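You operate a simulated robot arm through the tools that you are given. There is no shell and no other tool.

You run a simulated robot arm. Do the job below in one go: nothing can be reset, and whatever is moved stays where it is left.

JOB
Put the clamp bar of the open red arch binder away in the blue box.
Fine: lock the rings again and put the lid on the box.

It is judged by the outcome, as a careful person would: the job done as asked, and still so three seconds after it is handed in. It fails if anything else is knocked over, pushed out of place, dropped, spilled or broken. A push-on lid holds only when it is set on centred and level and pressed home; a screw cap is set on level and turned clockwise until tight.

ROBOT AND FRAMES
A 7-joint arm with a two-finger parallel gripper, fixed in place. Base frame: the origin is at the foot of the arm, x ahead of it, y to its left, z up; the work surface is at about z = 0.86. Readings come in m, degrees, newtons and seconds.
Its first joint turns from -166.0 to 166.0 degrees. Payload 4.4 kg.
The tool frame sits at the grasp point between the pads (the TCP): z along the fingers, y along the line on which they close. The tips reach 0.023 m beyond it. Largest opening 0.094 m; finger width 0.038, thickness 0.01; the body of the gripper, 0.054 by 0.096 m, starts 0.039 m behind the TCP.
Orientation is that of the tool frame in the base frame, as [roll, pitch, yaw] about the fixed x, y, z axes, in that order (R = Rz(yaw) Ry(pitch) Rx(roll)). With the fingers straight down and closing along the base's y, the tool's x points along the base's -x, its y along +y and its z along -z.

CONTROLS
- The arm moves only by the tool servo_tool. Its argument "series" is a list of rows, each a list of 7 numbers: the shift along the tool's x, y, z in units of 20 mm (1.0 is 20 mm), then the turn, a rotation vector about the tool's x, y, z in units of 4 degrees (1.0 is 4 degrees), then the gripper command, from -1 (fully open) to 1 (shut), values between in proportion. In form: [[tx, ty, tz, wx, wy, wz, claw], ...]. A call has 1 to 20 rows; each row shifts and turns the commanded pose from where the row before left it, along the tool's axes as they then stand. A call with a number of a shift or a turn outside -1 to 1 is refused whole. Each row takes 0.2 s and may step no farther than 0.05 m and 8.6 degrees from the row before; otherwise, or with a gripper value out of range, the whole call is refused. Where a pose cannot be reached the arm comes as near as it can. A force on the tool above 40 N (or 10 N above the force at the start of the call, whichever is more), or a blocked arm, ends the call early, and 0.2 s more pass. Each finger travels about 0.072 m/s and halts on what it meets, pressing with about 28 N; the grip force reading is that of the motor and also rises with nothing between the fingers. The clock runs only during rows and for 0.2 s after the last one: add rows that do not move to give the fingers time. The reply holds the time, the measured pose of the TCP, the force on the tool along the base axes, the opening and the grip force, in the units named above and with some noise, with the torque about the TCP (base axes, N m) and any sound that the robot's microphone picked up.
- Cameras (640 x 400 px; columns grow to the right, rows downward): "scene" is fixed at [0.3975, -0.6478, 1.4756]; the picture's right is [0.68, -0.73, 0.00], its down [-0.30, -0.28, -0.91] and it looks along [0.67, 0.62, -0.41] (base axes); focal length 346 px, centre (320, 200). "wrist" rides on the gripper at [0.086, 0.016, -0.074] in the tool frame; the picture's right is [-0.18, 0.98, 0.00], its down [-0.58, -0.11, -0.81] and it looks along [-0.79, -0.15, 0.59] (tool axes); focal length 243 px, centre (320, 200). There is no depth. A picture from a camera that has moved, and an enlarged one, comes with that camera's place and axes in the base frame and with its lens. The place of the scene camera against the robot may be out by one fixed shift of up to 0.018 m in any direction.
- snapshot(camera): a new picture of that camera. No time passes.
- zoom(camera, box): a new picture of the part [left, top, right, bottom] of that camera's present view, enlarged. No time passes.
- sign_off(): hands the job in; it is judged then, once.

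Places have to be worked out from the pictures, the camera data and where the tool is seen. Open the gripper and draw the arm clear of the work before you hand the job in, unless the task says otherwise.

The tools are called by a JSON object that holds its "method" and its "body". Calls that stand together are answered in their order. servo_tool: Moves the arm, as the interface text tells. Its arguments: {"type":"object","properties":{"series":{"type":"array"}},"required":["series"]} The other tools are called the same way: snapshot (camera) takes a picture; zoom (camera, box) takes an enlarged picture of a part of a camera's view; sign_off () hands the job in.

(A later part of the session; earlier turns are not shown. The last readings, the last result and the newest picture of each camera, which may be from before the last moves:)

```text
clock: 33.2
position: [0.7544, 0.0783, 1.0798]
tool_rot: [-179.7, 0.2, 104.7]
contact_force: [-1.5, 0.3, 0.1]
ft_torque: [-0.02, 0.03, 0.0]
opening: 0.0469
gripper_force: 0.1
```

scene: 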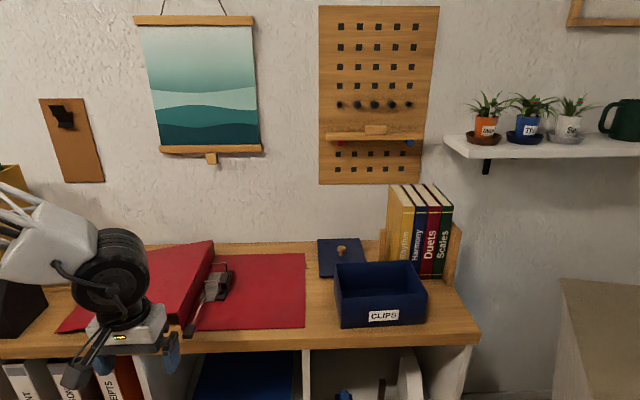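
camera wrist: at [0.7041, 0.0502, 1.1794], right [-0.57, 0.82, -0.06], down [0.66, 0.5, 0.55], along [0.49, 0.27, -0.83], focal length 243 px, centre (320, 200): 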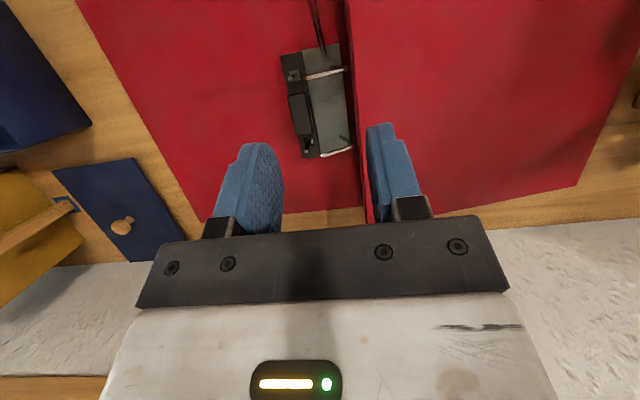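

The turn follows exactly (yaw now 104.7°). I turn the last 60° to bring the camera to the far side.

{"method": "servo_tool", "body": {"series": [[0, 0, 0, 0, 0, 1, 0], [0, 0, 0, 0, 0, 1, 0], [0, 0, 0, 0, 0, 1, 0], [0, 0, 0, 0, 0, 1, 0], [0, 0, 0, 0, 0, 1, 0], [0, 0, 0, 0, 0, 1, 0], [0, 0, 0, 0, 0, 1, 0], [0, 0, 0, 0, 0, 1, 0], [0, 0, 0, 0, 0, 1, 0], [0, 0, 0, 0, 0, 1, 0], [0, 0, 0, 0, 0, 1, 0], [0, 0, 0, 0, 0, 1, 0], [0, 0, 0, 0, 0, 1, 0], [0, 0, 0, 0, 0, 1, 0], [0, 0, 0, 0, 0, 0.93, 0], [0, 0, 0, 0, 0, 0, 0]]}}

{"method": "snapshot", "body": {"camera": "wrist"}}

{"method": "snapshot", "body": {"camera": "scene"}}

```text
clock: 36.6
position: [0.7529, 0.079, 1.0787]
tool_rot: [179.9, 0.4, 45.1]
contact_force: [-0.6, 0.1, -0.5]
ft_torque: [0.01, -0.02, 0.0]
opening: 0.0469
gripper_force: 0.0
```

```text
taken
camera wrist: at [0.8267, 0.1281, 1.1539], right [0.57, -0.82, 0.0], down [-0.48, -0.33, 0.81], along [-0.67, -0.46, -0.59], focal length 243 px, centre (320, 200)
```

wrist: 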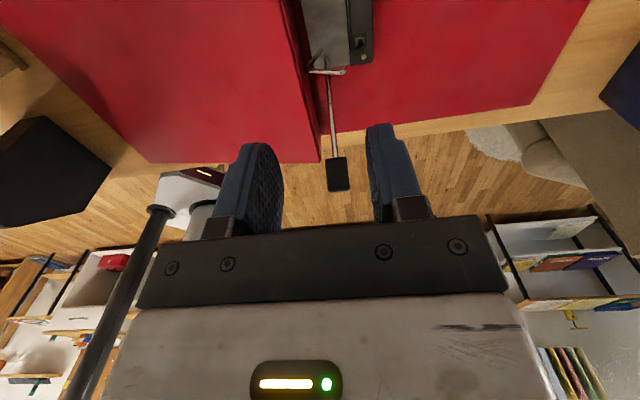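

```text
taken
```

scene: 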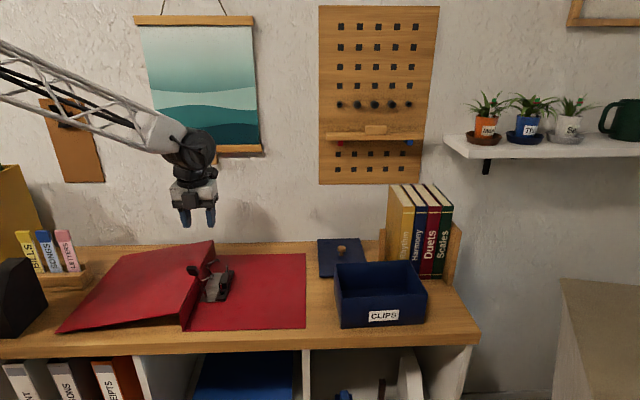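

The flip is complete. I move over the block at n≈0.599, s≈0.5155, descend to z=0.955 and check the alignment.

{"method": "servo_tool", "body": {"series": [[0.14, 0.49, 0.5, 0, 0, 0, 0], [0.14, 0.49, 0.5, 0, 0, 0, 0], [0.13, 0.49, 0.5, 0, 0, 0, 0], [0.13, 0.48, 0.5, 0, 0, 0, 0], [0, 0, 1, 0, 0, 0, 0], [0, 0, 1, 0, 0, 0, 0], [0, 0, 1, 0, 0, 0, 0], [0, 0, 1, 0, 0, 0, 0], [0, 0, 0, 0, 0, 0, 0]]}}

{"method": "snapshot", "body": {"camera": "wrist"}}

{"method": "zoom", "body": {"camera": "wrist", "box": [220, 20, 420, 200]}}

{"method": "zoom", "body": {"camera": "scene", "box": [150, 210, 270, 320]}}

```text
clock: 38.6
position: [0.7885, 0.0569, 0.9581]
tool_rot: [179.9, 0.4, 45.1]
contact_force: [0.2, -0.4, -0.1]
ft_torque: [0.04, 0.02, 0.02]
opening: 0.047
gripper_force: 0.1
```

```text
taken
camera wrist: at [0.862, 0.1068, 1.0324], right [0.57, -0.82, 0.0], down [-0.48, -0.33, 0.81], along [-0.67, -0.46, -0.59], focal length 243 px, centre (320, 200)
```

wrist: 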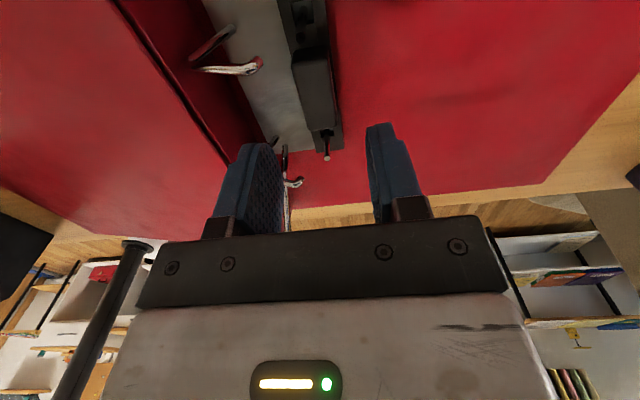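

```text
2.22 times, centred on (320, 110) of wrist
camera zoom: at [0.862, 0.1068, 1.0324], right [0.57, -0.82, 0.0], down [-0.48, -0.33, 0.81], along [-0.67, -0.46, -0.59], focal length 539 px, centre (320, 400)
```

zoom: 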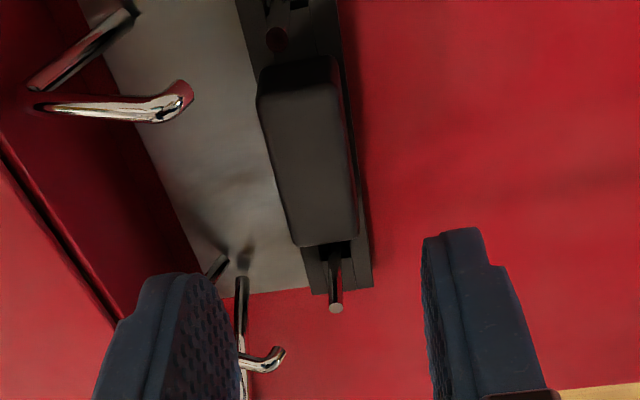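

```text
3.64 times, centred on (210, 265) of scene
camera zoom: at [0.3975, -0.6478, 1.4756], right [0.68, -0.73, 0.0], down [-0.3, -0.28, -0.91], along [0.67, 0.62, -0.41], focal length 1258 px, centre (720, -36)
```

zoom: 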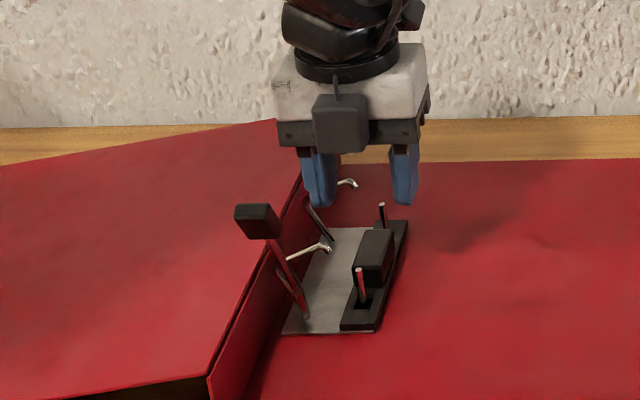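

There is a dark cube on a stem on the robot-facing side of the wrist that did not turn with the gripper; it may come near the raised lever grip. I'll zoom in to judge its place before descending.

{"method": "zoom", "body": {"camera": "scene", "box": [200, 190, 280, 290]}}

{"method": "zoom", "body": {"camera": "wrist", "box": [40, 150, 340, 400]}}

```text
4.00 times, centred on (240, 240) of scene
camera zoom: at [0.3975, -0.6478, 1.4756], right [0.68, -0.73, 0.0], down [-0.3, -0.28, -0.91], along [0.67, 0.62, -0.41], focal length 1383 px, centre (640, 40)
```

zoom: 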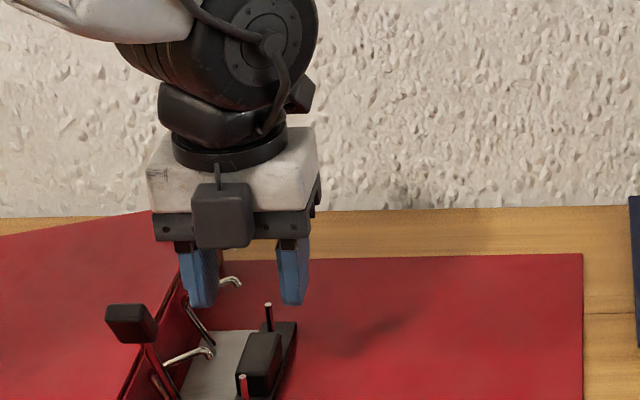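

```text
1.60 times, centred on (190, 275) of wrist
camera zoom: at [0.862, 0.1068, 1.0324], right [0.57, -0.82, 0.0], down [-0.48, -0.33, 0.81], along [-0.67, -0.46, -0.59], focal length 388 px, centre (528, 80)
```

zoom: 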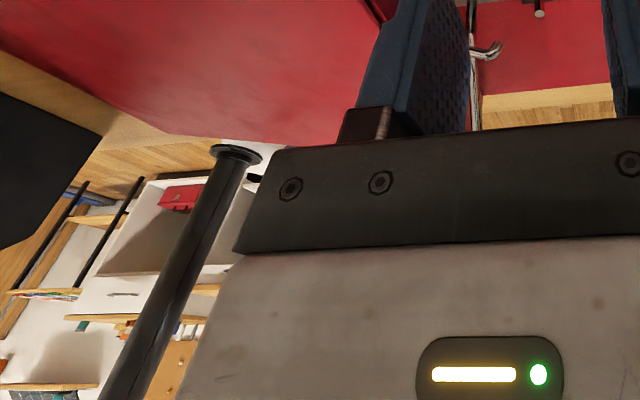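

The cube sits at about s≈0.53, so on descent it stays about 25 mm to the right of the lever grip; the block centre reads s≈0.517, which matches the tool. I descend to z≈0.903 with the fingers either side of the block.

{"method": "servo_tool", "body": {"series": [[0.08, 0, 0.7, 0, 0, 0, 0], [0.07, 0, 0.7, 0, 0, 0, 0], [0, 0, 0.7, 0, 0, 0, 0], [0, 0, 0.65, 0, 0, 0, 0], [0, 0, 0, 0, 0, 0, 0]]}}

{"method": "zoom", "body": {"camera": "wrist", "box": [220, 20, 420, 220]}}

{"method": "zoom", "body": {"camera": "scene", "box": [180, 220, 260, 310]}}

```text
clock: 39.8
position: [0.791, 0.059, 0.9025]
tool_rot: [-179.9, 0.3, 45.1]
contact_force: [-0.6, -0.5, -0.6]
ft_torque: [-0.04, 0.0, 0.01]
opening: 0.0468
gripper_force: 0.0
```

```text
2.00 times, centred on (320, 120) of wrist
camera zoom: at [0.8639, 0.1091, 0.978], right [0.57, -0.82, 0.0], down [-0.48, -0.33, 0.81], along [-0.67, -0.46, -0.59], focal length 485 px, centre (320, 360)
```

zoom: 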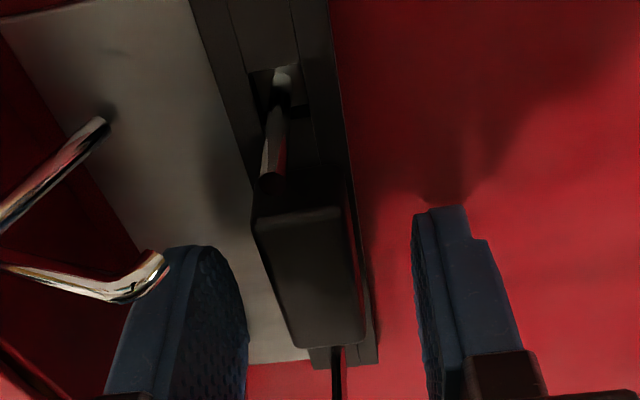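

```text
4.44 times, centred on (220, 265) of scene
camera zoom: at [0.3975, -0.6478, 1.4756], right [0.68, -0.73, 0.0], down [-0.3, -0.28, -0.91], along [0.67, 0.62, -0.41], focal length 1537 px, centre (764, -89)
```

zoom: 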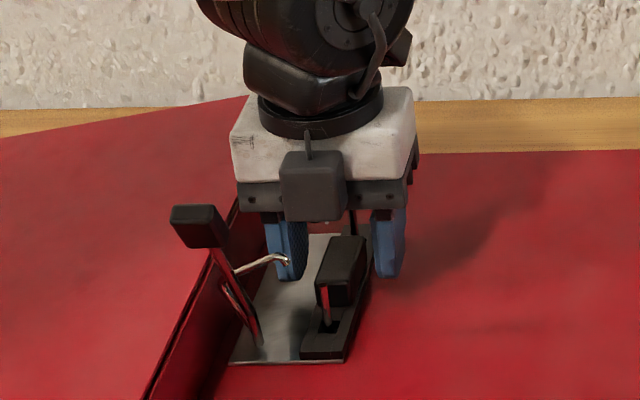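

The block is about 3 mm left of centre between the fingers. I shift by that much and close on it.

{"method": "servo_tool", "body": {"series": [[0, -0.14, 0, 0, 0, 0, 0], [0, 0, 0, 0, 0, 0, 0.4], [0, 0, 0, 0, 0, 0, 1], [0, 0, 0, 0, 0, 0, 1], [0, 0, 0, 0, 0, 0, 1]]}}

{"method": "zoom", "body": {"camera": "wrist", "box": [220, 20, 420, 220]}}

{"method": "zoom", "body": {"camera": "scene", "box": [180, 220, 260, 310]}}

```text
clock: 41.0
position: [0.7879, 0.0613, 0.9044]
tool_rot: [-180.0, 0.4, 45.2]
contact_force: [-0.8, 0.5, -0.7]
ft_torque: [0.01, 0.0, -0.01]
opening: 0.021
gripper_force: 28.7
```

```text
2.00 times, centred on (320, 120) of wrist
camera zoom: at [0.8619, 0.1114, 0.9786], right [0.57, -0.82, 0.0], down [-0.48, -0.33, 0.81], along [-0.67, -0.46, -0.59], focal length 485 px, centre (320, 360)
```

zoom: 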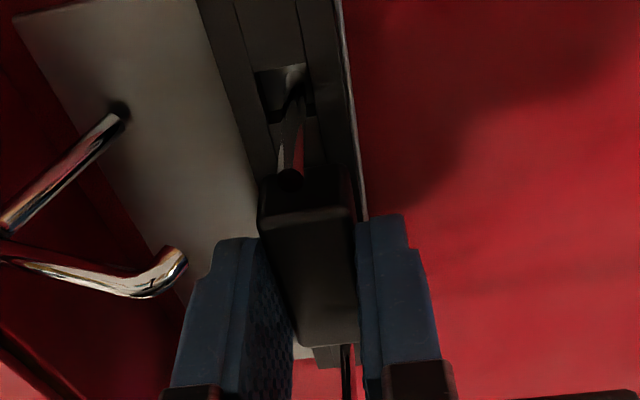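

```text
4.44 times, centred on (220, 265) of scene
camera zoom: at [0.3975, -0.6478, 1.4756], right [0.68, -0.73, 0.0], down [-0.3, -0.28, -0.91], along [0.67, 0.62, -0.41], focal length 1537 px, centre (764, -89)
```

zoom: 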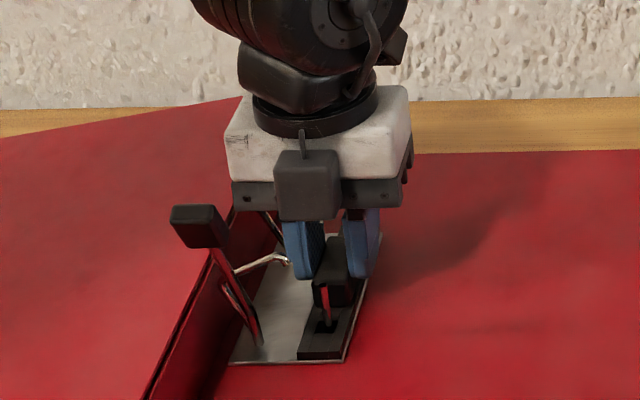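

The block is held (21 mm). I re-centre the bar 3 mm to the right on its posts and lift it straight up about 43 mm.

{"method": "servo_tool", "body": {"series": [[0, 0.15, 0, 0, 0, 0, 1], [0, 0, -0.4, 0, 0, 0, 1], [0, 0, -0.4, 0, 0, 0, 1], [0, 0, -0.4, 0, 0, 0, 1], [0, 0, 0, 0, 0, 0, 1]]}}

{"method": "zoom", "body": {"camera": "wrist", "box": [220, 20, 420, 220]}}

{"method": "zoom", "body": {"camera": "scene", "box": [180, 220, 260, 310]}}

```text
clock: 42.2
position: [0.7898, 0.0597, 0.9275]
tool_rot: [180.0, 0.4, 45.1]
contact_force: [0.4, -0.1, -0.6]
ft_torque: [-0.03, -0.01, -0.04]
opening: 0.0209
gripper_force: 27.9
```

```text
2.00 times, centred on (320, 120) of wrist
camera zoom: at [0.8632, 0.1095, 1.0026], right [0.57, -0.82, 0.0], down [-0.48, -0.33, 0.81], along [-0.67, -0.46, -0.59], focal length 485 px, centre (320, 360)
```

zoom: 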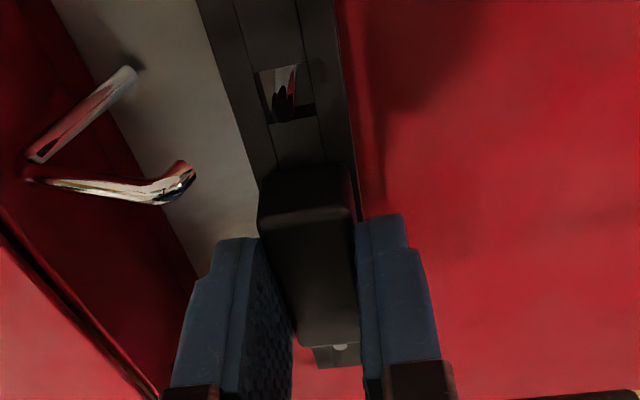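

```text
4.44 times, centred on (220, 265) of scene
camera zoom: at [0.3975, -0.6478, 1.4756], right [0.68, -0.73, 0.0], down [-0.3, -0.28, -0.91], along [0.67, 0.62, -0.41], focal length 1537 px, centre (764, -89)
```

zoom: 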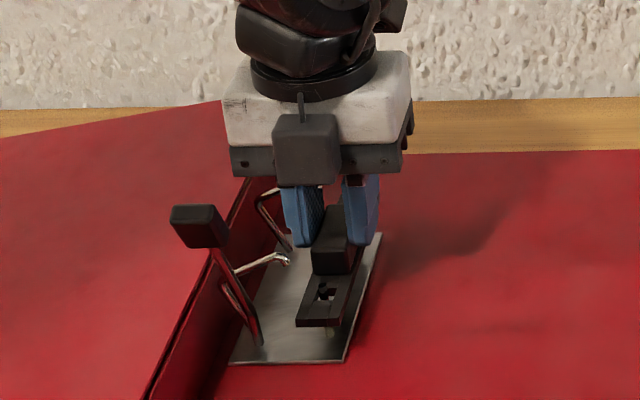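

The bar rises freely with almost no force. I lift another 20 mm to clear the post tops.

{"method": "servo_tool", "body": {"series": [[0, 0.05, -0.4, 0, 0, 0, 1], [0, 0, -0.4, 0, 0, 0, 1], [0, 0, -0.3, 0, 0, 0, 1], [0, 0, 0, 0, 0, 0, 1]]}}

{"method": "zoom", "body": {"camera": "wrist", "box": [220, 20, 420, 220]}}

{"method": "zoom", "body": {"camera": "scene", "box": [180, 220, 260, 310]}}

```text
clock: 43.2
position: [0.7917, 0.0586, 0.9494]
tool_rot: [179.9, 0.4, 45.1]
contact_force: [-0.7, 0.4, -0.7]
ft_torque: [-0.01, 0.01, 0.01]
opening: 0.0209
gripper_force: 28.5
```

```text
2.00 times, centred on (320, 120) of wrist
camera zoom: at [0.8651, 0.1091, 1.0237], right [0.57, -0.82, 0.0], down [-0.48, -0.33, 0.81], along [-0.67, -0.46, -0.59], focal length 485 px, centre (320, 360)
```

zoom: 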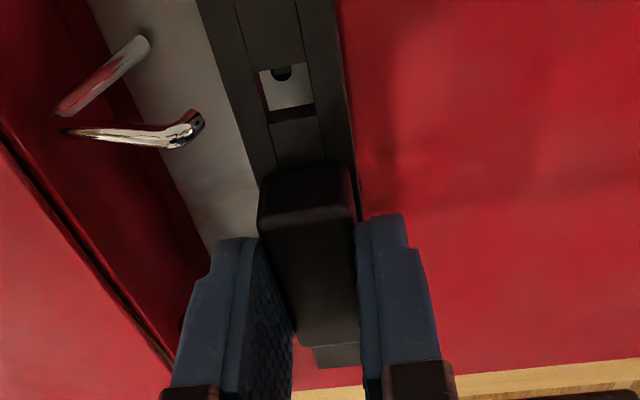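

```text
4.44 times, centred on (220, 265) of scene
camera zoom: at [0.3975, -0.6478, 1.4756], right [0.68, -0.73, 0.0], down [-0.3, -0.28, -0.91], along [0.67, 0.62, -0.41], focal length 1537 px, centre (764, -89)
```

zoom: 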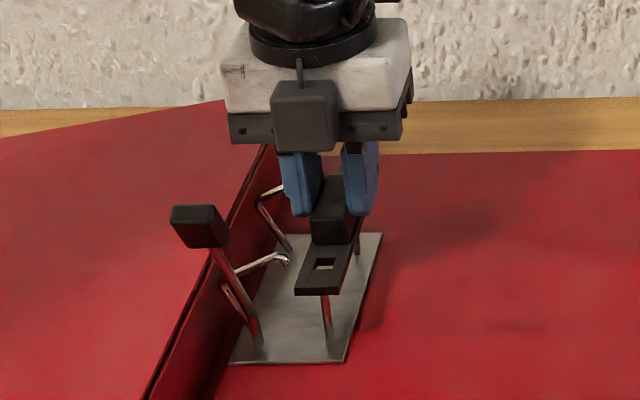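

Through the slots I see the plate below and the posts ending under the bar, so it is clear. I move it sideways to the right, away from the arches, and then up.

{"method": "servo_tool", "body": {"series": [[0, 0.3, -0.1, 0, 0, 0, 1], [0, 0.4, -0.1, 0, 0, 0, 1], [0, 0.6, -0.1, 0, 0, 0, 1], [0, 0.6, -0.4, 0, 0, 0, 1], [0, 0.6, -0.6, 0, 0, 0, 1], [0, 0.5, -1, 0, 0, 0, 1], [0, 0.5, -1, 0, 0, 0, 1], [0, 0.5, -1, 0, 0, 0, 1], [0, 0.5, -1, 0, 0, 0, 1], [0, 0, 0, 0, 0, 0, 1]]}}

{"method": "snapshot", "body": {"camera": "wrist"}}

{"method": "snapshot", "body": {"camera": "scene"}}

```text
clock: 45.4
position: [0.8542, -0.0049, 1.0557]
tool_rot: [179.9, 0.3, 45.1]
contact_force: [-1.4, 0.0, 0.1]
ft_torque: [-0.02, 0.01, 0.02]
opening: 0.0208
gripper_force: 28.4
```

```text
taken
camera wrist: at [0.9284, 0.0453, 1.13], right [0.57, -0.82, 0.0], down [-0.48, -0.33, 0.81], along [-0.67, -0.46, -0.59], focal length 243 px, centre (320, 200)
```

wrist: 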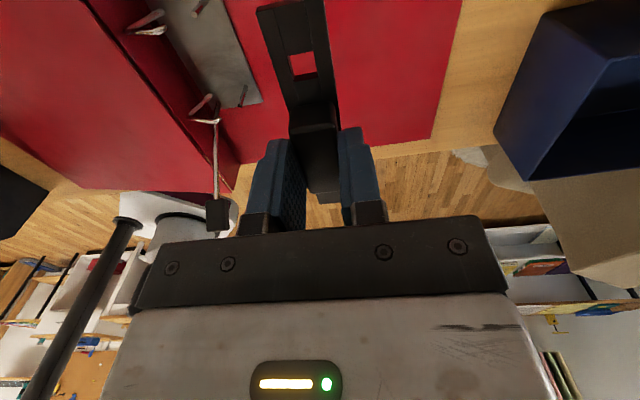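

```text
taken
```

scene: 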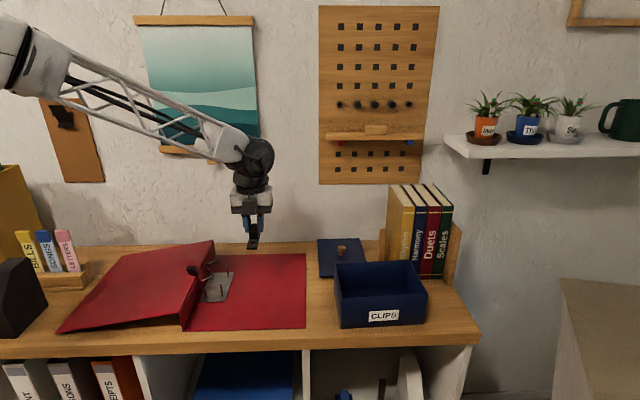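

The bar is free of the rings, and the binder hasn't moved. I turn the tool 90° so the bar will lie lengthwise in the box and the wrist camera looks toward the box.

{"method": "servo_tool", "body": {"series": [[0, 0, 0, 0, 0, -1, 1], [0, 0, 0, 0, 0, -1, 1], [0, 0, 0, 0, 0, -1, 1], [0, 0, 0, 0, 0, -1, 1], [0, 0, 0, 0, 0, -1, 1], [0, 0, 0, 0, 0, -1, 1], [0, 0, 0, 0, 0, -1, 1], [0, 0, 0, 0, 0, -1, 1], [0, 0, 0, 0, 0, -1, 1], [0, 0, 0, 0, 0, -1, 1], [0, 0, 0, 0, 0, -1, 1], [0, 0, 0, 0, 0, -1, 1], [0, 0, 0, 0, 0, -1, 1], [0, 0, 0, 0, 0, -1, 1], [0, 0, 0, 0, 0, -1, 1], [0, 0, 0, 0, 0, -1, 1], [0, 0, 0, 0, 0, -1, 1], [0, 0, 0, 0, 0, -1, 1], [0, 0, 0, 0, 0, -1, 1], [0, 0, 0, 0, 0, -1, 1]]}}

{"method": "servo_tool", "body": {"series": [[0, 0, -0.5, 0, 0, -1, 1], [0, 0, -0.5, 0, 0, -1, 1], [0, 0, 0, 0, 0, -0.47, 1], [0, 0, 0, 0, 0, 0, 1]]}}

{"method": "snapshot", "body": {"camera": "wrist"}}

{"method": "zoom", "body": {"camera": "wrist", "box": [180, 0, 500, 210]}}

```text
clock: 49.6
position: [0.8544, -0.0038, 1.0568]
tool_rot: [-179.6, 0.0, 125.2]
contact_force: [-0.1, -0.2, 0.1]
ft_torque: [0.04, -0.02, 0.01]
opening: 0.0211
gripper_force: 28.0
```

```text
clock: 50.6
position: [0.8549, -0.0041, 1.076]
tool_rot: [-179.5, 0.0, 135.1]
contact_force: [-0.4, 0.2, -0.2]
ft_torque: [0.03, 0.0, -0.02]
opening: 0.0207
gripper_force: 27.9
```

```text
taken
camera wrist: at [0.8063, 0.0682, 1.1515], right [0.83, 0.56, -0.01], down [0.34, -0.48, 0.81], along [0.45, -0.67, -0.59], focal length 243 px, centre (320, 200)
```

wrist: 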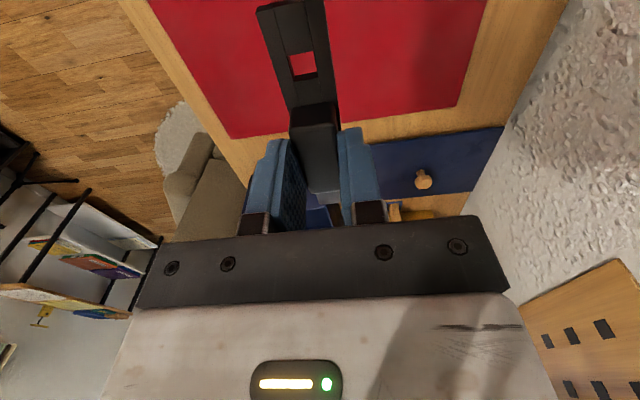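

```text
1.90 times, centred on (340, 105) of wrist
camera zoom: at [0.8063, 0.0682, 1.1515], right [0.83, 0.56, -0.01], down [0.34, -0.48, 0.81], along [0.45, -0.67, -0.59], focal length 462 px, centre (282, 381)
```

zoom: 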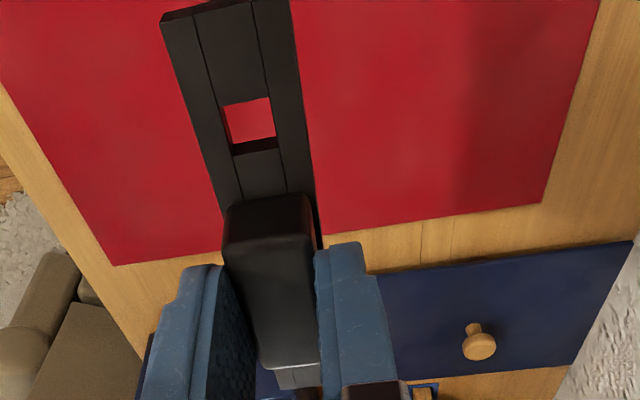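

The lid knob is at about (1.112, -0.083) and the box centre at n≈0.51, s≈0.918 (about 1.05 m from the base), so I need an outward tilt to reach. I tilt 16° towards the box and travel at this height, staying well above the box rim.

{"method": "servo_tool", "body": {"series": [[0, 0, 0, 0, -1, 0, 1], [0, 0, 0, 0, -1, 0, 1], [0, 0, 0, 0, -1, 0, 1], [0, 0, 0, 0, -1, 0, 1], [-0.955, -0.364, 0.274, 0, 0, 0, 1], [-0.955, -0.364, 0.274, 0, 0, 0, 1], [-0.955, -0.364, 0.274, 0, 0, 0, 1], [-0.955, -0.364, 0.274, 0, 0, 0, 1], [-0.955, -0.364, 0.274, 0, 0, 0, 1], [-0.955, -0.364, 0.274, 0, 0, 0, 1], [-0.955, -0.364, 0.274, 0, 0, 0, 1], [-0.955, -0.364, 0.274, 0, 0, 0, 1], [-0.955, -0.364, 0.274, 0, 0, 0, 1], [-0.955, -0.364, 0.274, 0, 0, 0, 1], [0, 0, 0, 0, 0, 0, 1]]}}

{"method": "snapshot", "body": {"camera": "wrist"}}

{"method": "snapshot", "body": {"camera": "scene"}}

```text
clock: 53.8
position: [0.944, -0.1964, 1.0776]
tool_rot: [-179.6, 15.9, 135.2]
contact_force: [-0.8, 0.0, -0.1]
ft_torque: [-0.01, 0.0, 0.01]
opening: 0.0207
gripper_force: 27.8
```

```text
taken
camera wrist: at [0.8836, -0.1121, 1.1259], right [0.82, 0.57, 0.04], down [0.17, -0.31, 0.94], along [0.55, -0.76, -0.35], focal length 243 px, centre (320, 200)
```

wrist: 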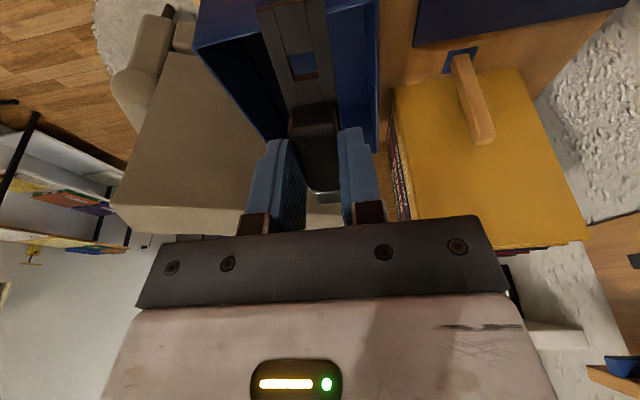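

```text
taken
```

scene: 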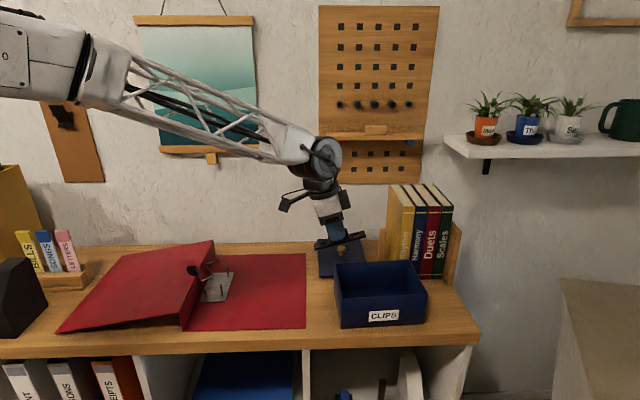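

All reached as commanded. I enlarge the box as seen past the bar, to fix its walls accurately before lowering.

{"method": "zoom", "body": {"camera": "wrist", "box": [180, 0, 400, 160]}}

{"method": "zoom", "body": {"camera": "scene", "box": [300, 180, 460, 340]}}

```text
2.50 times, centred on (290, 80) of wrist
camera zoom: at [0.8836, -0.1121, 1.1259], right [0.82, 0.57, 0.04], down [0.17, -0.31, 0.94], along [0.55, -0.76, -0.35], focal length 606 px, centre (395, 500)
```

zoom: 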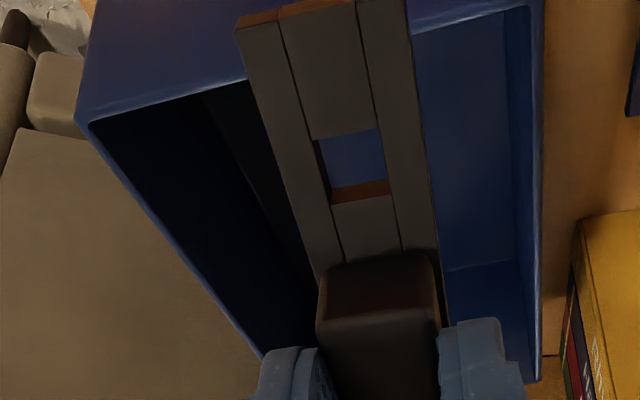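

```text
2.50 times, centred on (380, 260) of scene
camera zoom: at [0.3975, -0.6478, 1.4756], right [0.68, -0.73, 0.0], down [-0.3, -0.28, -0.91], along [0.67, 0.62, -0.41], focal length 865 px, centre (170, 50)
```

zoom: 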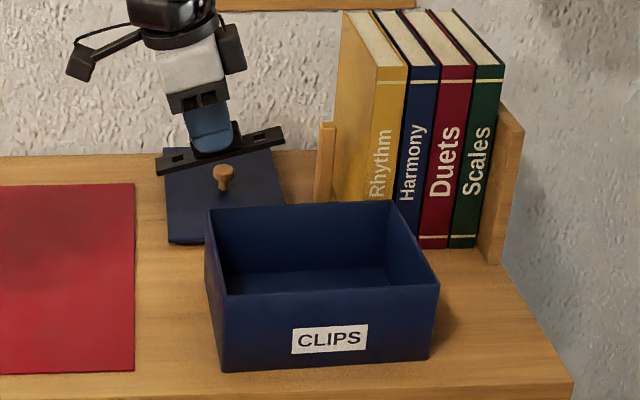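

The walls come out at n 0.437–0.580 and s 0.817–1.015, agreeing with the scene view. I move over the left half of the box at n≈0.505, s≈0.885 and lower the bar partly in.

{"method": "servo_tool", "body": {"series": [[-0.945, -0.295, 0.271, 0, 0, 0, 1], [-0.945, -0.295, 0.271, 0, 0, 0, 1], [-0.945, -0.295, 0.271, 0, 0, 0, 1], [-0.945, -0.295, 0.271, 0, 0, 0, 1], [0.251, 0, 0.876, 0, 0, 0, 1], [0.251, 0, 0.876, 0, 0, 0, 1], [0.251, 0, 0.876, 0, 0, 0, 1], [0.251, 0, 0.876, 0, 0, 0, 1], [0, 0, 0, 0, 0, 0, 1]]}}

{"method": "snapshot", "body": {"camera": "wrist"}}

{"method": "zoom", "body": {"camera": "scene", "box": [300, 180, 460, 340]}}

```text
clock: 55.8
position: [0.9824, -0.2686, 1.0035]
tool_rot: [-179.4, 16.0, 135.1]
contact_force: [-0.4, -0.3, -0.8]
ft_torque: [0.01, -0.02, 0.0]
opening: 0.0207
gripper_force: 28.0
```

```text
taken
camera wrist: at [0.9217, -0.1837, 1.0522], right [0.82, 0.57, 0.04], down [0.17, -0.31, 0.94], along [0.55, -0.76, -0.35], focal length 243 px, centre (320, 200)
```

wrist: 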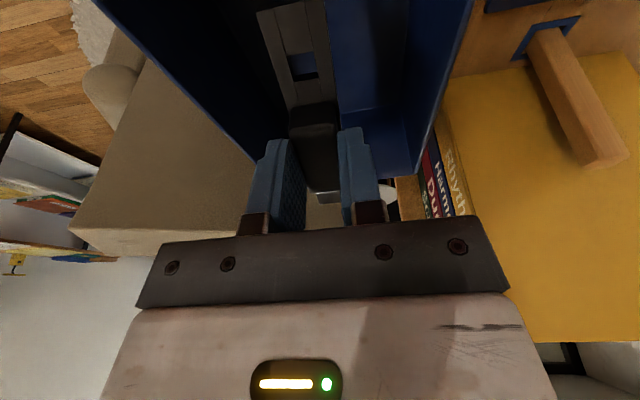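

```text
2.50 times, centred on (380, 260) of scene
camera zoom: at [0.3975, -0.6478, 1.4756], right [0.68, -0.73, 0.0], down [-0.3, -0.28, -0.91], along [0.67, 0.62, -0.41], focal length 865 px, centre (170, 50)
```

zoom: 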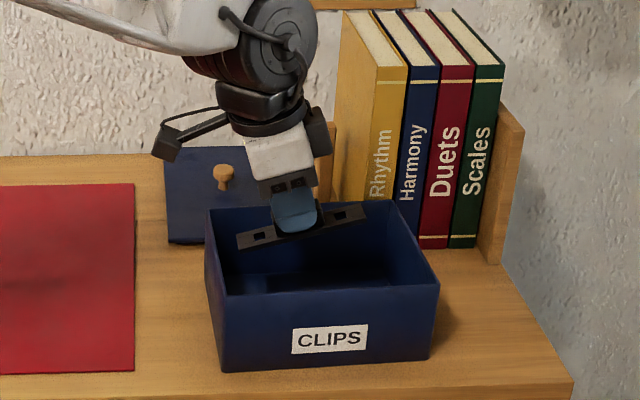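

The bar hangs over the open box, clear of the left wall. I lower it 55 mm, then check clearance.

{"method": "servo_tool", "body": {"series": [[0.251, 0, 0.876, 0, 0, 0, 1], [0.251, 0, 0.876, 0, 0, 0, 1], [0.251, 0, 0.876, 0, 0, 0, 1], [0, 0, 0, 0, 0, 0, 1]]}}

{"method": "snapshot", "body": {"camera": "wrist"}}

{"method": "zoom", "body": {"camera": "scene", "box": [300, 180, 460, 340]}}

```text
clock: 56.8
position: [0.9819, -0.2688, 0.9484]
tool_rot: [-179.6, 16.0, 135.1]
contact_force: [0.3, 0.9, -0.3]
ft_torque: [-0.02, -0.01, 0.01]
opening: 0.0207
gripper_force: 28.0
```

```text
taken
camera wrist: at [0.921, -0.1851, 0.9969], right [0.82, 0.57, 0.04], down [0.17, -0.31, 0.94], along [0.55, -0.76, -0.35], focal length 243 px, centre (320, 200)
```

wrist: 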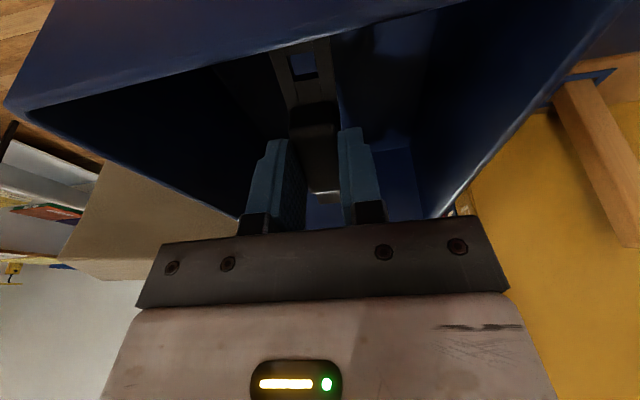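

```text
2.50 times, centred on (380, 260) of scene
camera zoom: at [0.3975, -0.6478, 1.4756], right [0.68, -0.73, 0.0], down [-0.3, -0.28, -0.91], along [0.67, 0.62, -0.41], focal length 865 px, centre (170, 50)
```

zoom: 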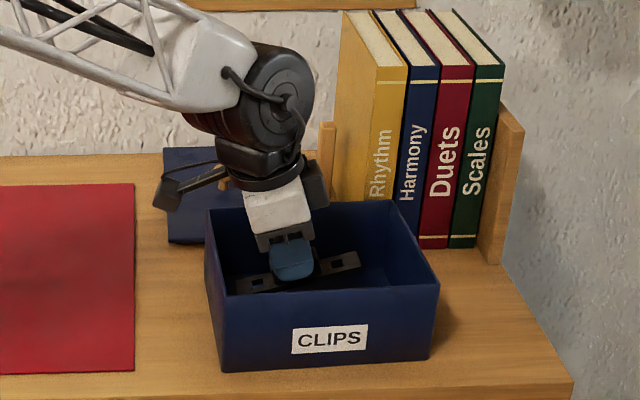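

Everything is clear: the bar's lower end is about 3 cm above the floor. I lower until that end touches and press gently so the bar levels itself in the pads.

{"method": "servo_tool", "body": {"series": [[0.165, 0, 0.577, 0, 0, 0, 1], [0.165, 0, 0.577, 0, 0, 0, 1], [0.11, 0, 0.385, 0, 0, 0, 1], [0.11, 0, 0.385, 0, 0, 0, 1], [0, 0, 0, 0, 0, 0, 1]]}}

{"method": "zoom", "body": {"camera": "scene", "box": [340, 220, 440, 330]}}

{"method": "snapshot", "body": {"camera": "wrist"}}

```text
clock: 58.0
position: [0.9808, -0.2702, 0.9101]
tool_rot: [-179.6, 16.1, 135.1]
contact_force: [3.5, -4.7, 16.0]
ft_torque: [0.41, 0.34, -0.02]
opening: 0.0208
gripper_force: 27.9
```

```text
3.64 times, centred on (390, 275) of scene
camera zoom: at [0.3975, -0.6478, 1.4756], right [0.68, -0.73, 0.0], down [-0.3, -0.28, -0.91], along [0.67, 0.62, -0.41], focal length 1258 px, centre (66, -73)
```

zoom: 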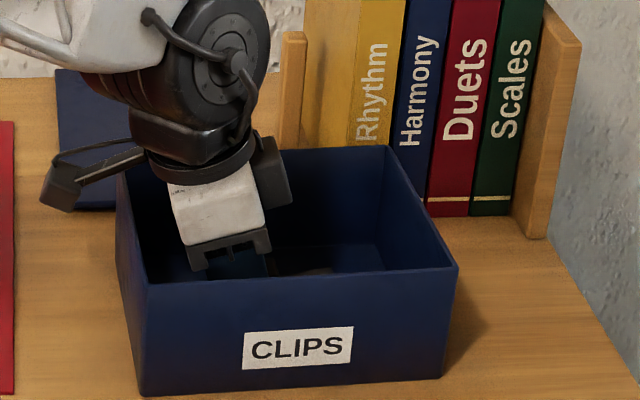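

```text
taken
camera wrist: at [0.921, -0.1845, 0.9583], right [0.82, 0.57, 0.05], down [0.16, -0.31, 0.94], along [0.55, -0.76, -0.35], focal length 243 px, centre (320, 200)
```

wrist: 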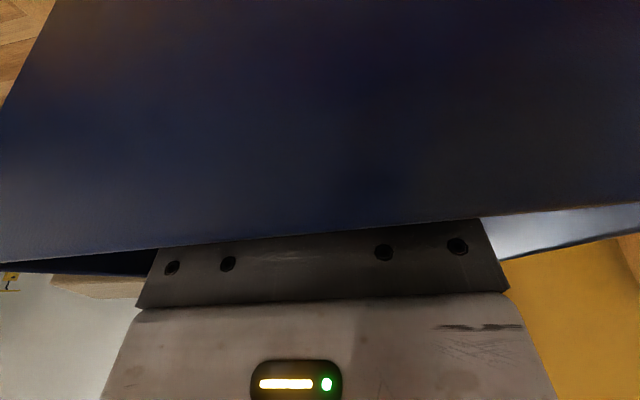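

The bar presses on the box floor (16 N) and the box has not moved. I open the fingers to let it lie down, then rise straight out of the box.

{"method": "servo_tool", "body": {"series": [[-0.03, 0, -0.1, 0, 0, 0, 1], [0, 0, 0, 0, 0, 0, 0.3], [0, 0, 0, 0, 0, 0, 0], [0, 0, 0, 0, 0, 0, 0], [-0.138, 0, -0.48, 0, 0, 0, 0], [-0.275, 0, -0.96, 0, 0, 0, 0], [-0.275, 0, -0.96, 0, 0, 0, 0], [-0.275, 0, -0.96, 0, 0, 0, 0], [-0.275, 0, -0.96, 0, 0, 0, 0], [-0.275, 0, -0.96, 0, 0, 0, 0], [-0.275, 0, -0.96, 0, 0, 0, 0], [-0.275, 0, -0.96, 0, 0, 0, 0], [0, 0, 0, 0, 0, 0, 0]]}}

{"method": "snapshot", "body": {"camera": "wrist"}}

{"method": "zoom", "body": {"camera": "scene", "box": [300, 180, 460, 340]}}

```text
clock: 60.8
position: [0.9824, -0.2688, 1.06]
tool_rot: [-179.6, 16.1, 135.0]
contact_force: [0.0, 0.9, -0.1]
ft_torque: [0.0, -0.01, 0.01]
opening: 0.0473
gripper_force: 0.1
```

```text
taken
camera wrist: at [0.9215, -0.1842, 1.1094], right [0.82, 0.57, 0.04], down [0.17, -0.31, 0.94], along [0.55, -0.76, -0.35], focal length 243 px, centre (320, 200)
```

wrist: 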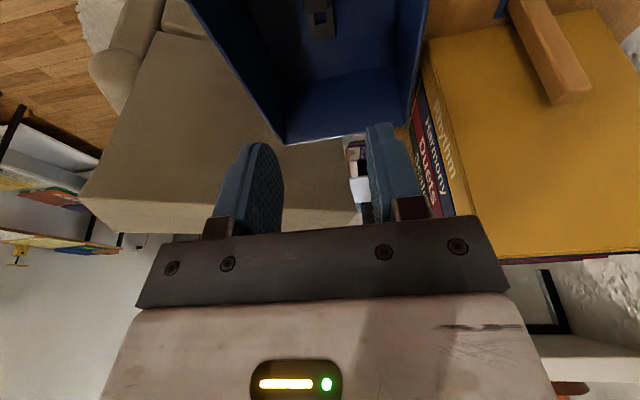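

```text
2.50 times, centred on (380, 260) of scene
camera zoom: at [0.3975, -0.6478, 1.4756], right [0.68, -0.73, 0.0], down [-0.3, -0.28, -0.91], along [0.67, 0.62, -0.41], focal length 865 px, centre (170, 50)
```

zoom: 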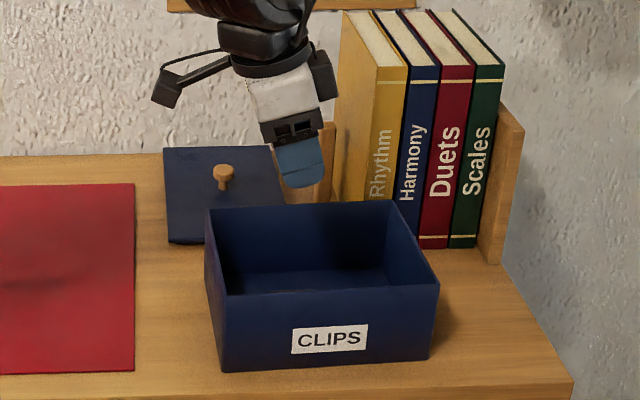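

The bar lies in the box, out of the way below the rim. For the lid I need a stronger outward tilt, so I first back off, stand the tool upright and turn it to face the lid.

{"method": "servo_tool", "body": {"series": [[0.85, 0, -0.66, 0, 0, 0, 0], [0.85, 0, -0.66, 0, 0, 0, 0], [0.85, 0, -0.66, 0, 0, 0, 0], [0.85, 0, -0.66, 0, 0, 0, 0], [0.85, 0, -0.66, 0, 0, 0, 0], [0, 0, 0, 0, 1, 0, 0], [0, 0, 0, 0, 1, 0, 0], [0, 0, 0, 0, 1, 0, 0], [0, 0, 0, 0, 1, 0, 0], [0, 0, 0, 0, 0, -1, 0], [0, 0, 0, 0, 0, -1, 0], [0, 0, 0, 0, 0, -1, 0], [0, 0, 0, 0, 0, -1, 0], [0, 0, 0, 0, 0, -1, 0], [0, 0, 0, 0, 0, -1, 0], [0, 0, 0, 0, 0, -1, 0], [0, 0, 0, 0, 0, -1, 0], [0, 0, 0, 0, 0, -1, 0], [0, 0, 0, 0, 0, -1, 0], [0, 0, 0, 0, 0, -1, 0]]}}

{"method": "servo_tool", "body": {"series": [[0, 0, 0, 0, 0, -1, 0], [0, 0, 0, 0, 0, -1, 0], [0, 0, 0, 0, 0, -1, 0], [0, 0, 0, 0, 0, -1, 0], [0, 0, 0, 0, 0, -1, 0], [0, 0, 0, 0, 0, -0.5, 0], [0, 0, 0, 0, 0, 0, 0]]}}

{"method": "snapshot", "body": {"camera": "wrist"}}

{"method": "snapshot", "body": {"camera": "scene"}}

```text
clock: 65.0
position: [0.9122, -0.1987, 1.1004]
tool_rot: [-179.7, -0.2, 179.1]
contact_force: [-0.2, -0.1, 0.0]
ft_torque: [-0.01, 0.01, 0.04]
opening: 0.047
gripper_force: 0.1
```

```text
clock: 66.6
position: [0.9121, -0.1975, 1.1005]
tool_rot: [-179.8, -0.4, -159.0]
contact_force: [0.3, -0.6, -1.8]
ft_torque: [-0.01, 0.0, 0.04]
opening: 0.0467
gripper_force: 0.0
```

```text
taken
camera wrist: at [0.827, -0.2138, 1.1773], right [-0.18, 0.98, 0.0], down [0.59, 0.11, 0.8], along [0.79, 0.14, -0.6], focal length 243 px, centre (320, 200)
```

wrist: 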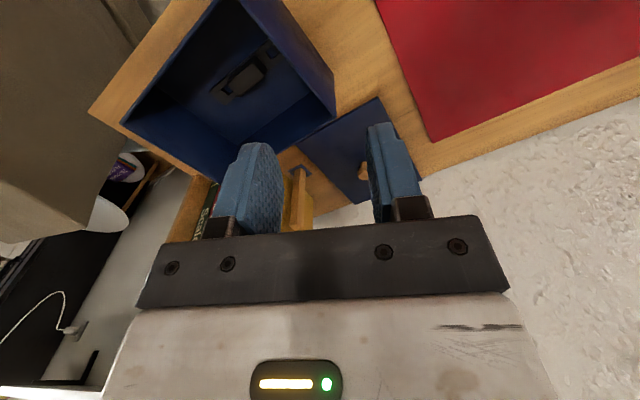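

```text
taken
```

scene: 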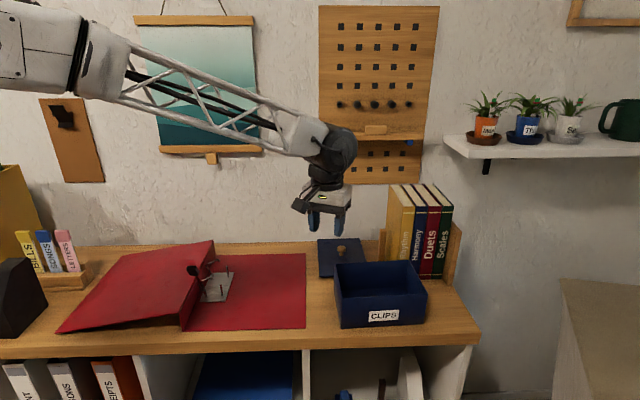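

The bar lies flat in the box. I enlarge this view to measure the box rim, lid and knob.

{"method": "zoom", "body": {"camera": "wrist", "box": [100, 0, 420, 220]}}

{"method": "zoom", "body": {"camera": "scene", "box": [305, 225, 385, 285]}}

```text
1.82 times, centred on (260, 110) of wrist
camera zoom: at [0.827, -0.2138, 1.1773], right [-0.18, 0.98, 0.0], down [0.59, 0.11, 0.8], along [0.79, 0.14, -0.6], focal length 441 px, centre (429, 364)
```

zoom: 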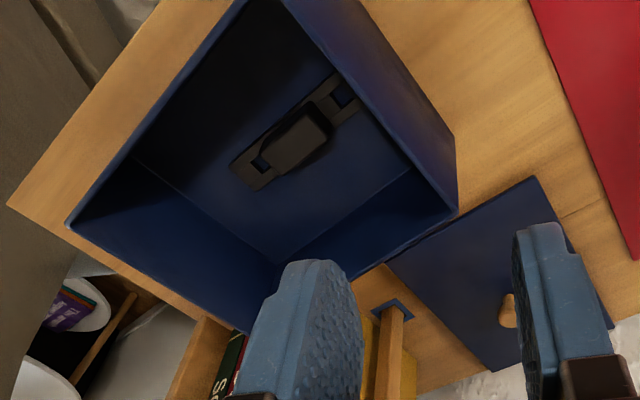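

```text
6.67 times, centred on (345, 255) of scene
camera zoom: at [0.3975, -0.6478, 1.4756], right [0.68, -0.73, 0.0], down [-0.3, -0.28, -0.91], along [0.67, 0.62, -0.41], focal length 2306 px, centre (153, -167)
```

zoom: 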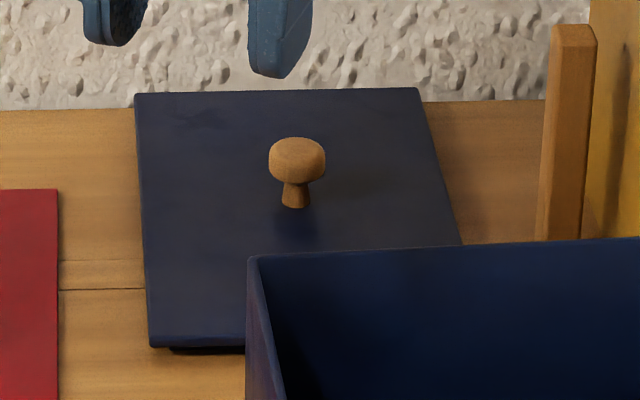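

The knob cap is about 26 mm wide, centred near (1.113, -0.086, 0.893), with the lid top near z≈0.873. I tilt 32° outward and approach to a stand-off 9 cm short of the knob along the tool axis.

{"method": "servo_tool", "body": {"series": [[0, 0, 0, 0, -1, 0, 0], [0, 0, 0, 0, -1, 0, 0], [0, 0, 0, 0, -1, 0, 0], [0, 0, 0, 0, -1, 0, 0], [0, 0, 0, 0, -1, 0, 0], [0, 0, 0, 0, -1, 0, 0], [0, 0, 0, 0, -1, 0, 0], [0, 0, 0, 0, -1, 0, 0], [-0.378, 0.148, 0.936, 0, 0, 0, 0], [-0.378, 0.148, 0.936, 0, 0, 0, 0], [-0.378, 0.148, 0.936, 0, 0, 0, 0], [-0.378, 0.148, 0.936, 0, 0, 0, 0], [-0.378, 0.148, 0.936, 0, 0, 0, 0], [-0.378, 0.148, 0.936, 0, 0, 0, 0], [-0.378, 0.148, 0.936, 0, 0, 0, 0], [-0.378, 0.148, 0.936, 0, 0, 0, 0], [-0.378, 0.148, 0.936, 0, 0, 0, 0], [0, 0, 0, 0, 0, 0, 0]]}}

{"method": "snapshot", "body": {"camera": "wrist"}}

{"method": "zoom", "body": {"camera": "scene", "box": [280, 140, 440, 300]}}

```text
clock: 70.4
position: [1.0401, -0.1206, 0.9921]
tool_rot: [-179.9, 31.6, -158.8]
contact_force: [0.3, -0.2, -0.1]
ft_torque: [-0.02, 0.01, 0.01]
opening: 0.047
gripper_force: 0.1
```

```text
taken
camera wrist: at [0.9298, -0.1458, 1.0104], right [-0.21, 0.97, 0.09], down [0.11, -0.07, 0.99], along [0.97, 0.21, -0.09], focal length 243 px, centre (320, 200)
```

wrist: 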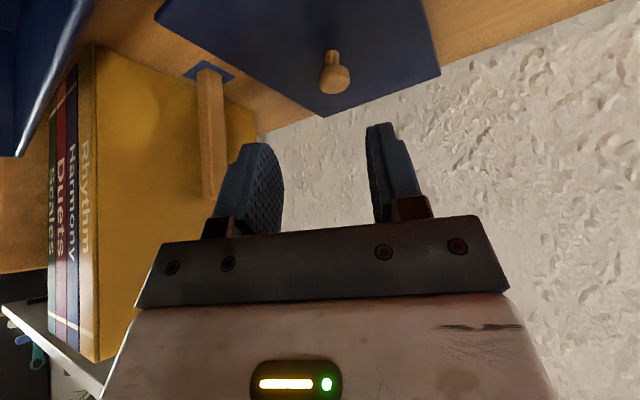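

```text
2.50 times, centred on (360, 220) of scene
camera zoom: at [0.3975, -0.6478, 1.4756], right [0.68, -0.73, 0.0], down [-0.3, -0.28, -0.91], along [0.67, 0.62, -0.41], focal length 865 px, centre (220, 150)
```

zoom: 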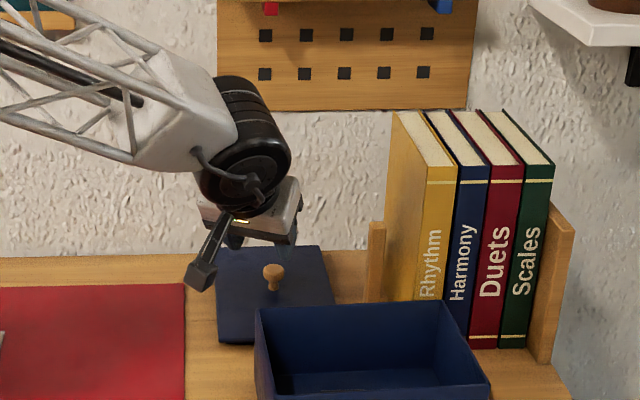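

Reach is fine so far, and the knob is measured again at about (1.111, -0.085, 0.893). I line up with it and advance half the remaining distance.

{"method": "servo_tool", "body": {"series": [[-0.194, 0.094, 0.75, 0, 0, 0, 0], [-0.194, 0.094, 0.75, 0, 0, 0, 0], [-0.194, 0.094, 0.75, 0, 0, 0, 0], [-0.194, 0.094, 0.75, 0, 0, 0, 0], [0, 0, 0, 0, 0, 0, 0]]}}

{"method": "snapshot", "body": {"camera": "wrist"}}

{"method": "zoom", "body": {"camera": "scene", "box": [290, 190, 390, 300]}}

```text
clock: 71.6
position: [1.0783, -0.097, 0.9489]
tool_rot: [-179.8, 31.7, -158.9]
contact_force: [0.1, 0.0, -1.0]
ft_torque: [0.03, 0.0, -0.02]
opening: 0.0472
gripper_force: 0.0
```

```text
taken
camera wrist: at [0.9687, -0.1224, 0.9677], right [-0.21, 0.97, 0.09], down [0.11, -0.07, 0.99], along [0.97, 0.21, -0.09], focal length 243 px, centre (320, 200)
```

wrist: 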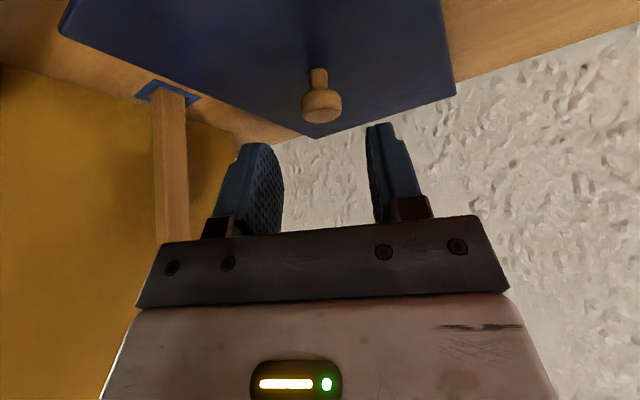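

```text
3.64 times, centred on (340, 245) of scene
camera zoom: at [0.3975, -0.6478, 1.4756], right [0.68, -0.73, 0.0], down [-0.3, -0.28, -0.91], along [0.67, 0.62, -0.41], focal length 1258 px, centre (247, 36)
```

zoom: 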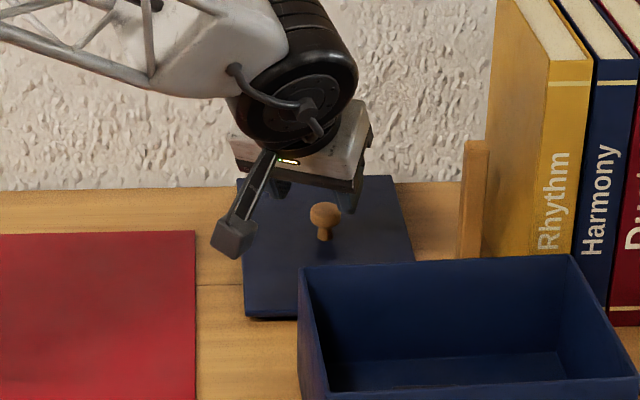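

The knob is now centred between the fingers in the image. I advance most of the rest, slowly, watching the force.

{"method": "servo_tool", "body": {"series": [[-0.03, -0.01, 0.6, 0, 0, 0, 0], [-0.03, -0.01, 0.6, 0, 0, 0, 0], [-0.03, -0.01, 0.6, 0, 0, 0, 0], [-0.03, -0.01, 0.5, 0, 0, 0, 0], [0, 0, 0, 0, 0, 0, 0]]}}

{"method": "snapshot", "body": {"camera": "wrist"}}

{"method": "zoom", "body": {"camera": "scene", "box": [300, 210, 390, 300]}}

```text
clock: 72.8
position: [1.1034, -0.0887, 0.9118]
tool_rot: [-179.8, 31.6, -158.9]
contact_force: [-0.1, -0.7, 0.1]
ft_torque: [0.0, -0.04, 0.04]
opening: 0.0467
gripper_force: 0.0
```

```text
taken
camera wrist: at [0.9932, -0.1143, 0.9307], right [-0.21, 0.97, 0.09], down [0.11, -0.07, 0.99], along [0.97, 0.21, -0.09], focal length 243 px, centre (320, 200)
```

wrist: 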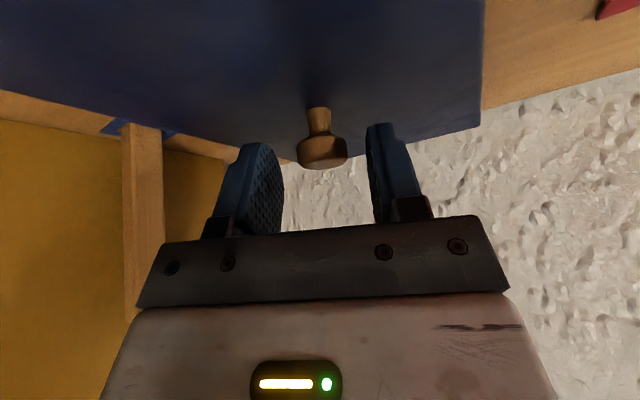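

```text
4.44 times, centred on (345, 255) of scene
camera zoom: at [0.3975, -0.6478, 1.4756], right [0.68, -0.73, 0.0], down [-0.3, -0.28, -0.91], along [0.67, 0.62, -0.41], focal length 1537 px, centre (209, -44)
```

zoom: 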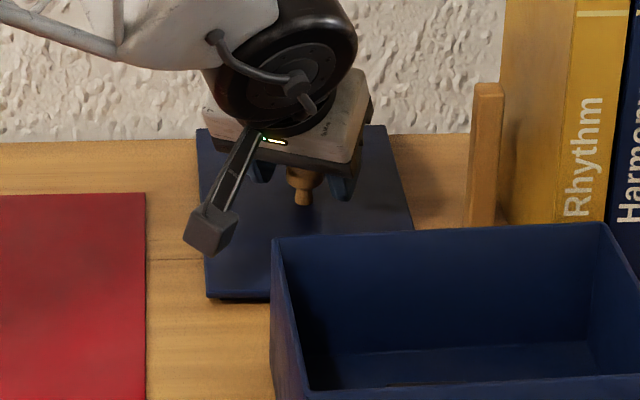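

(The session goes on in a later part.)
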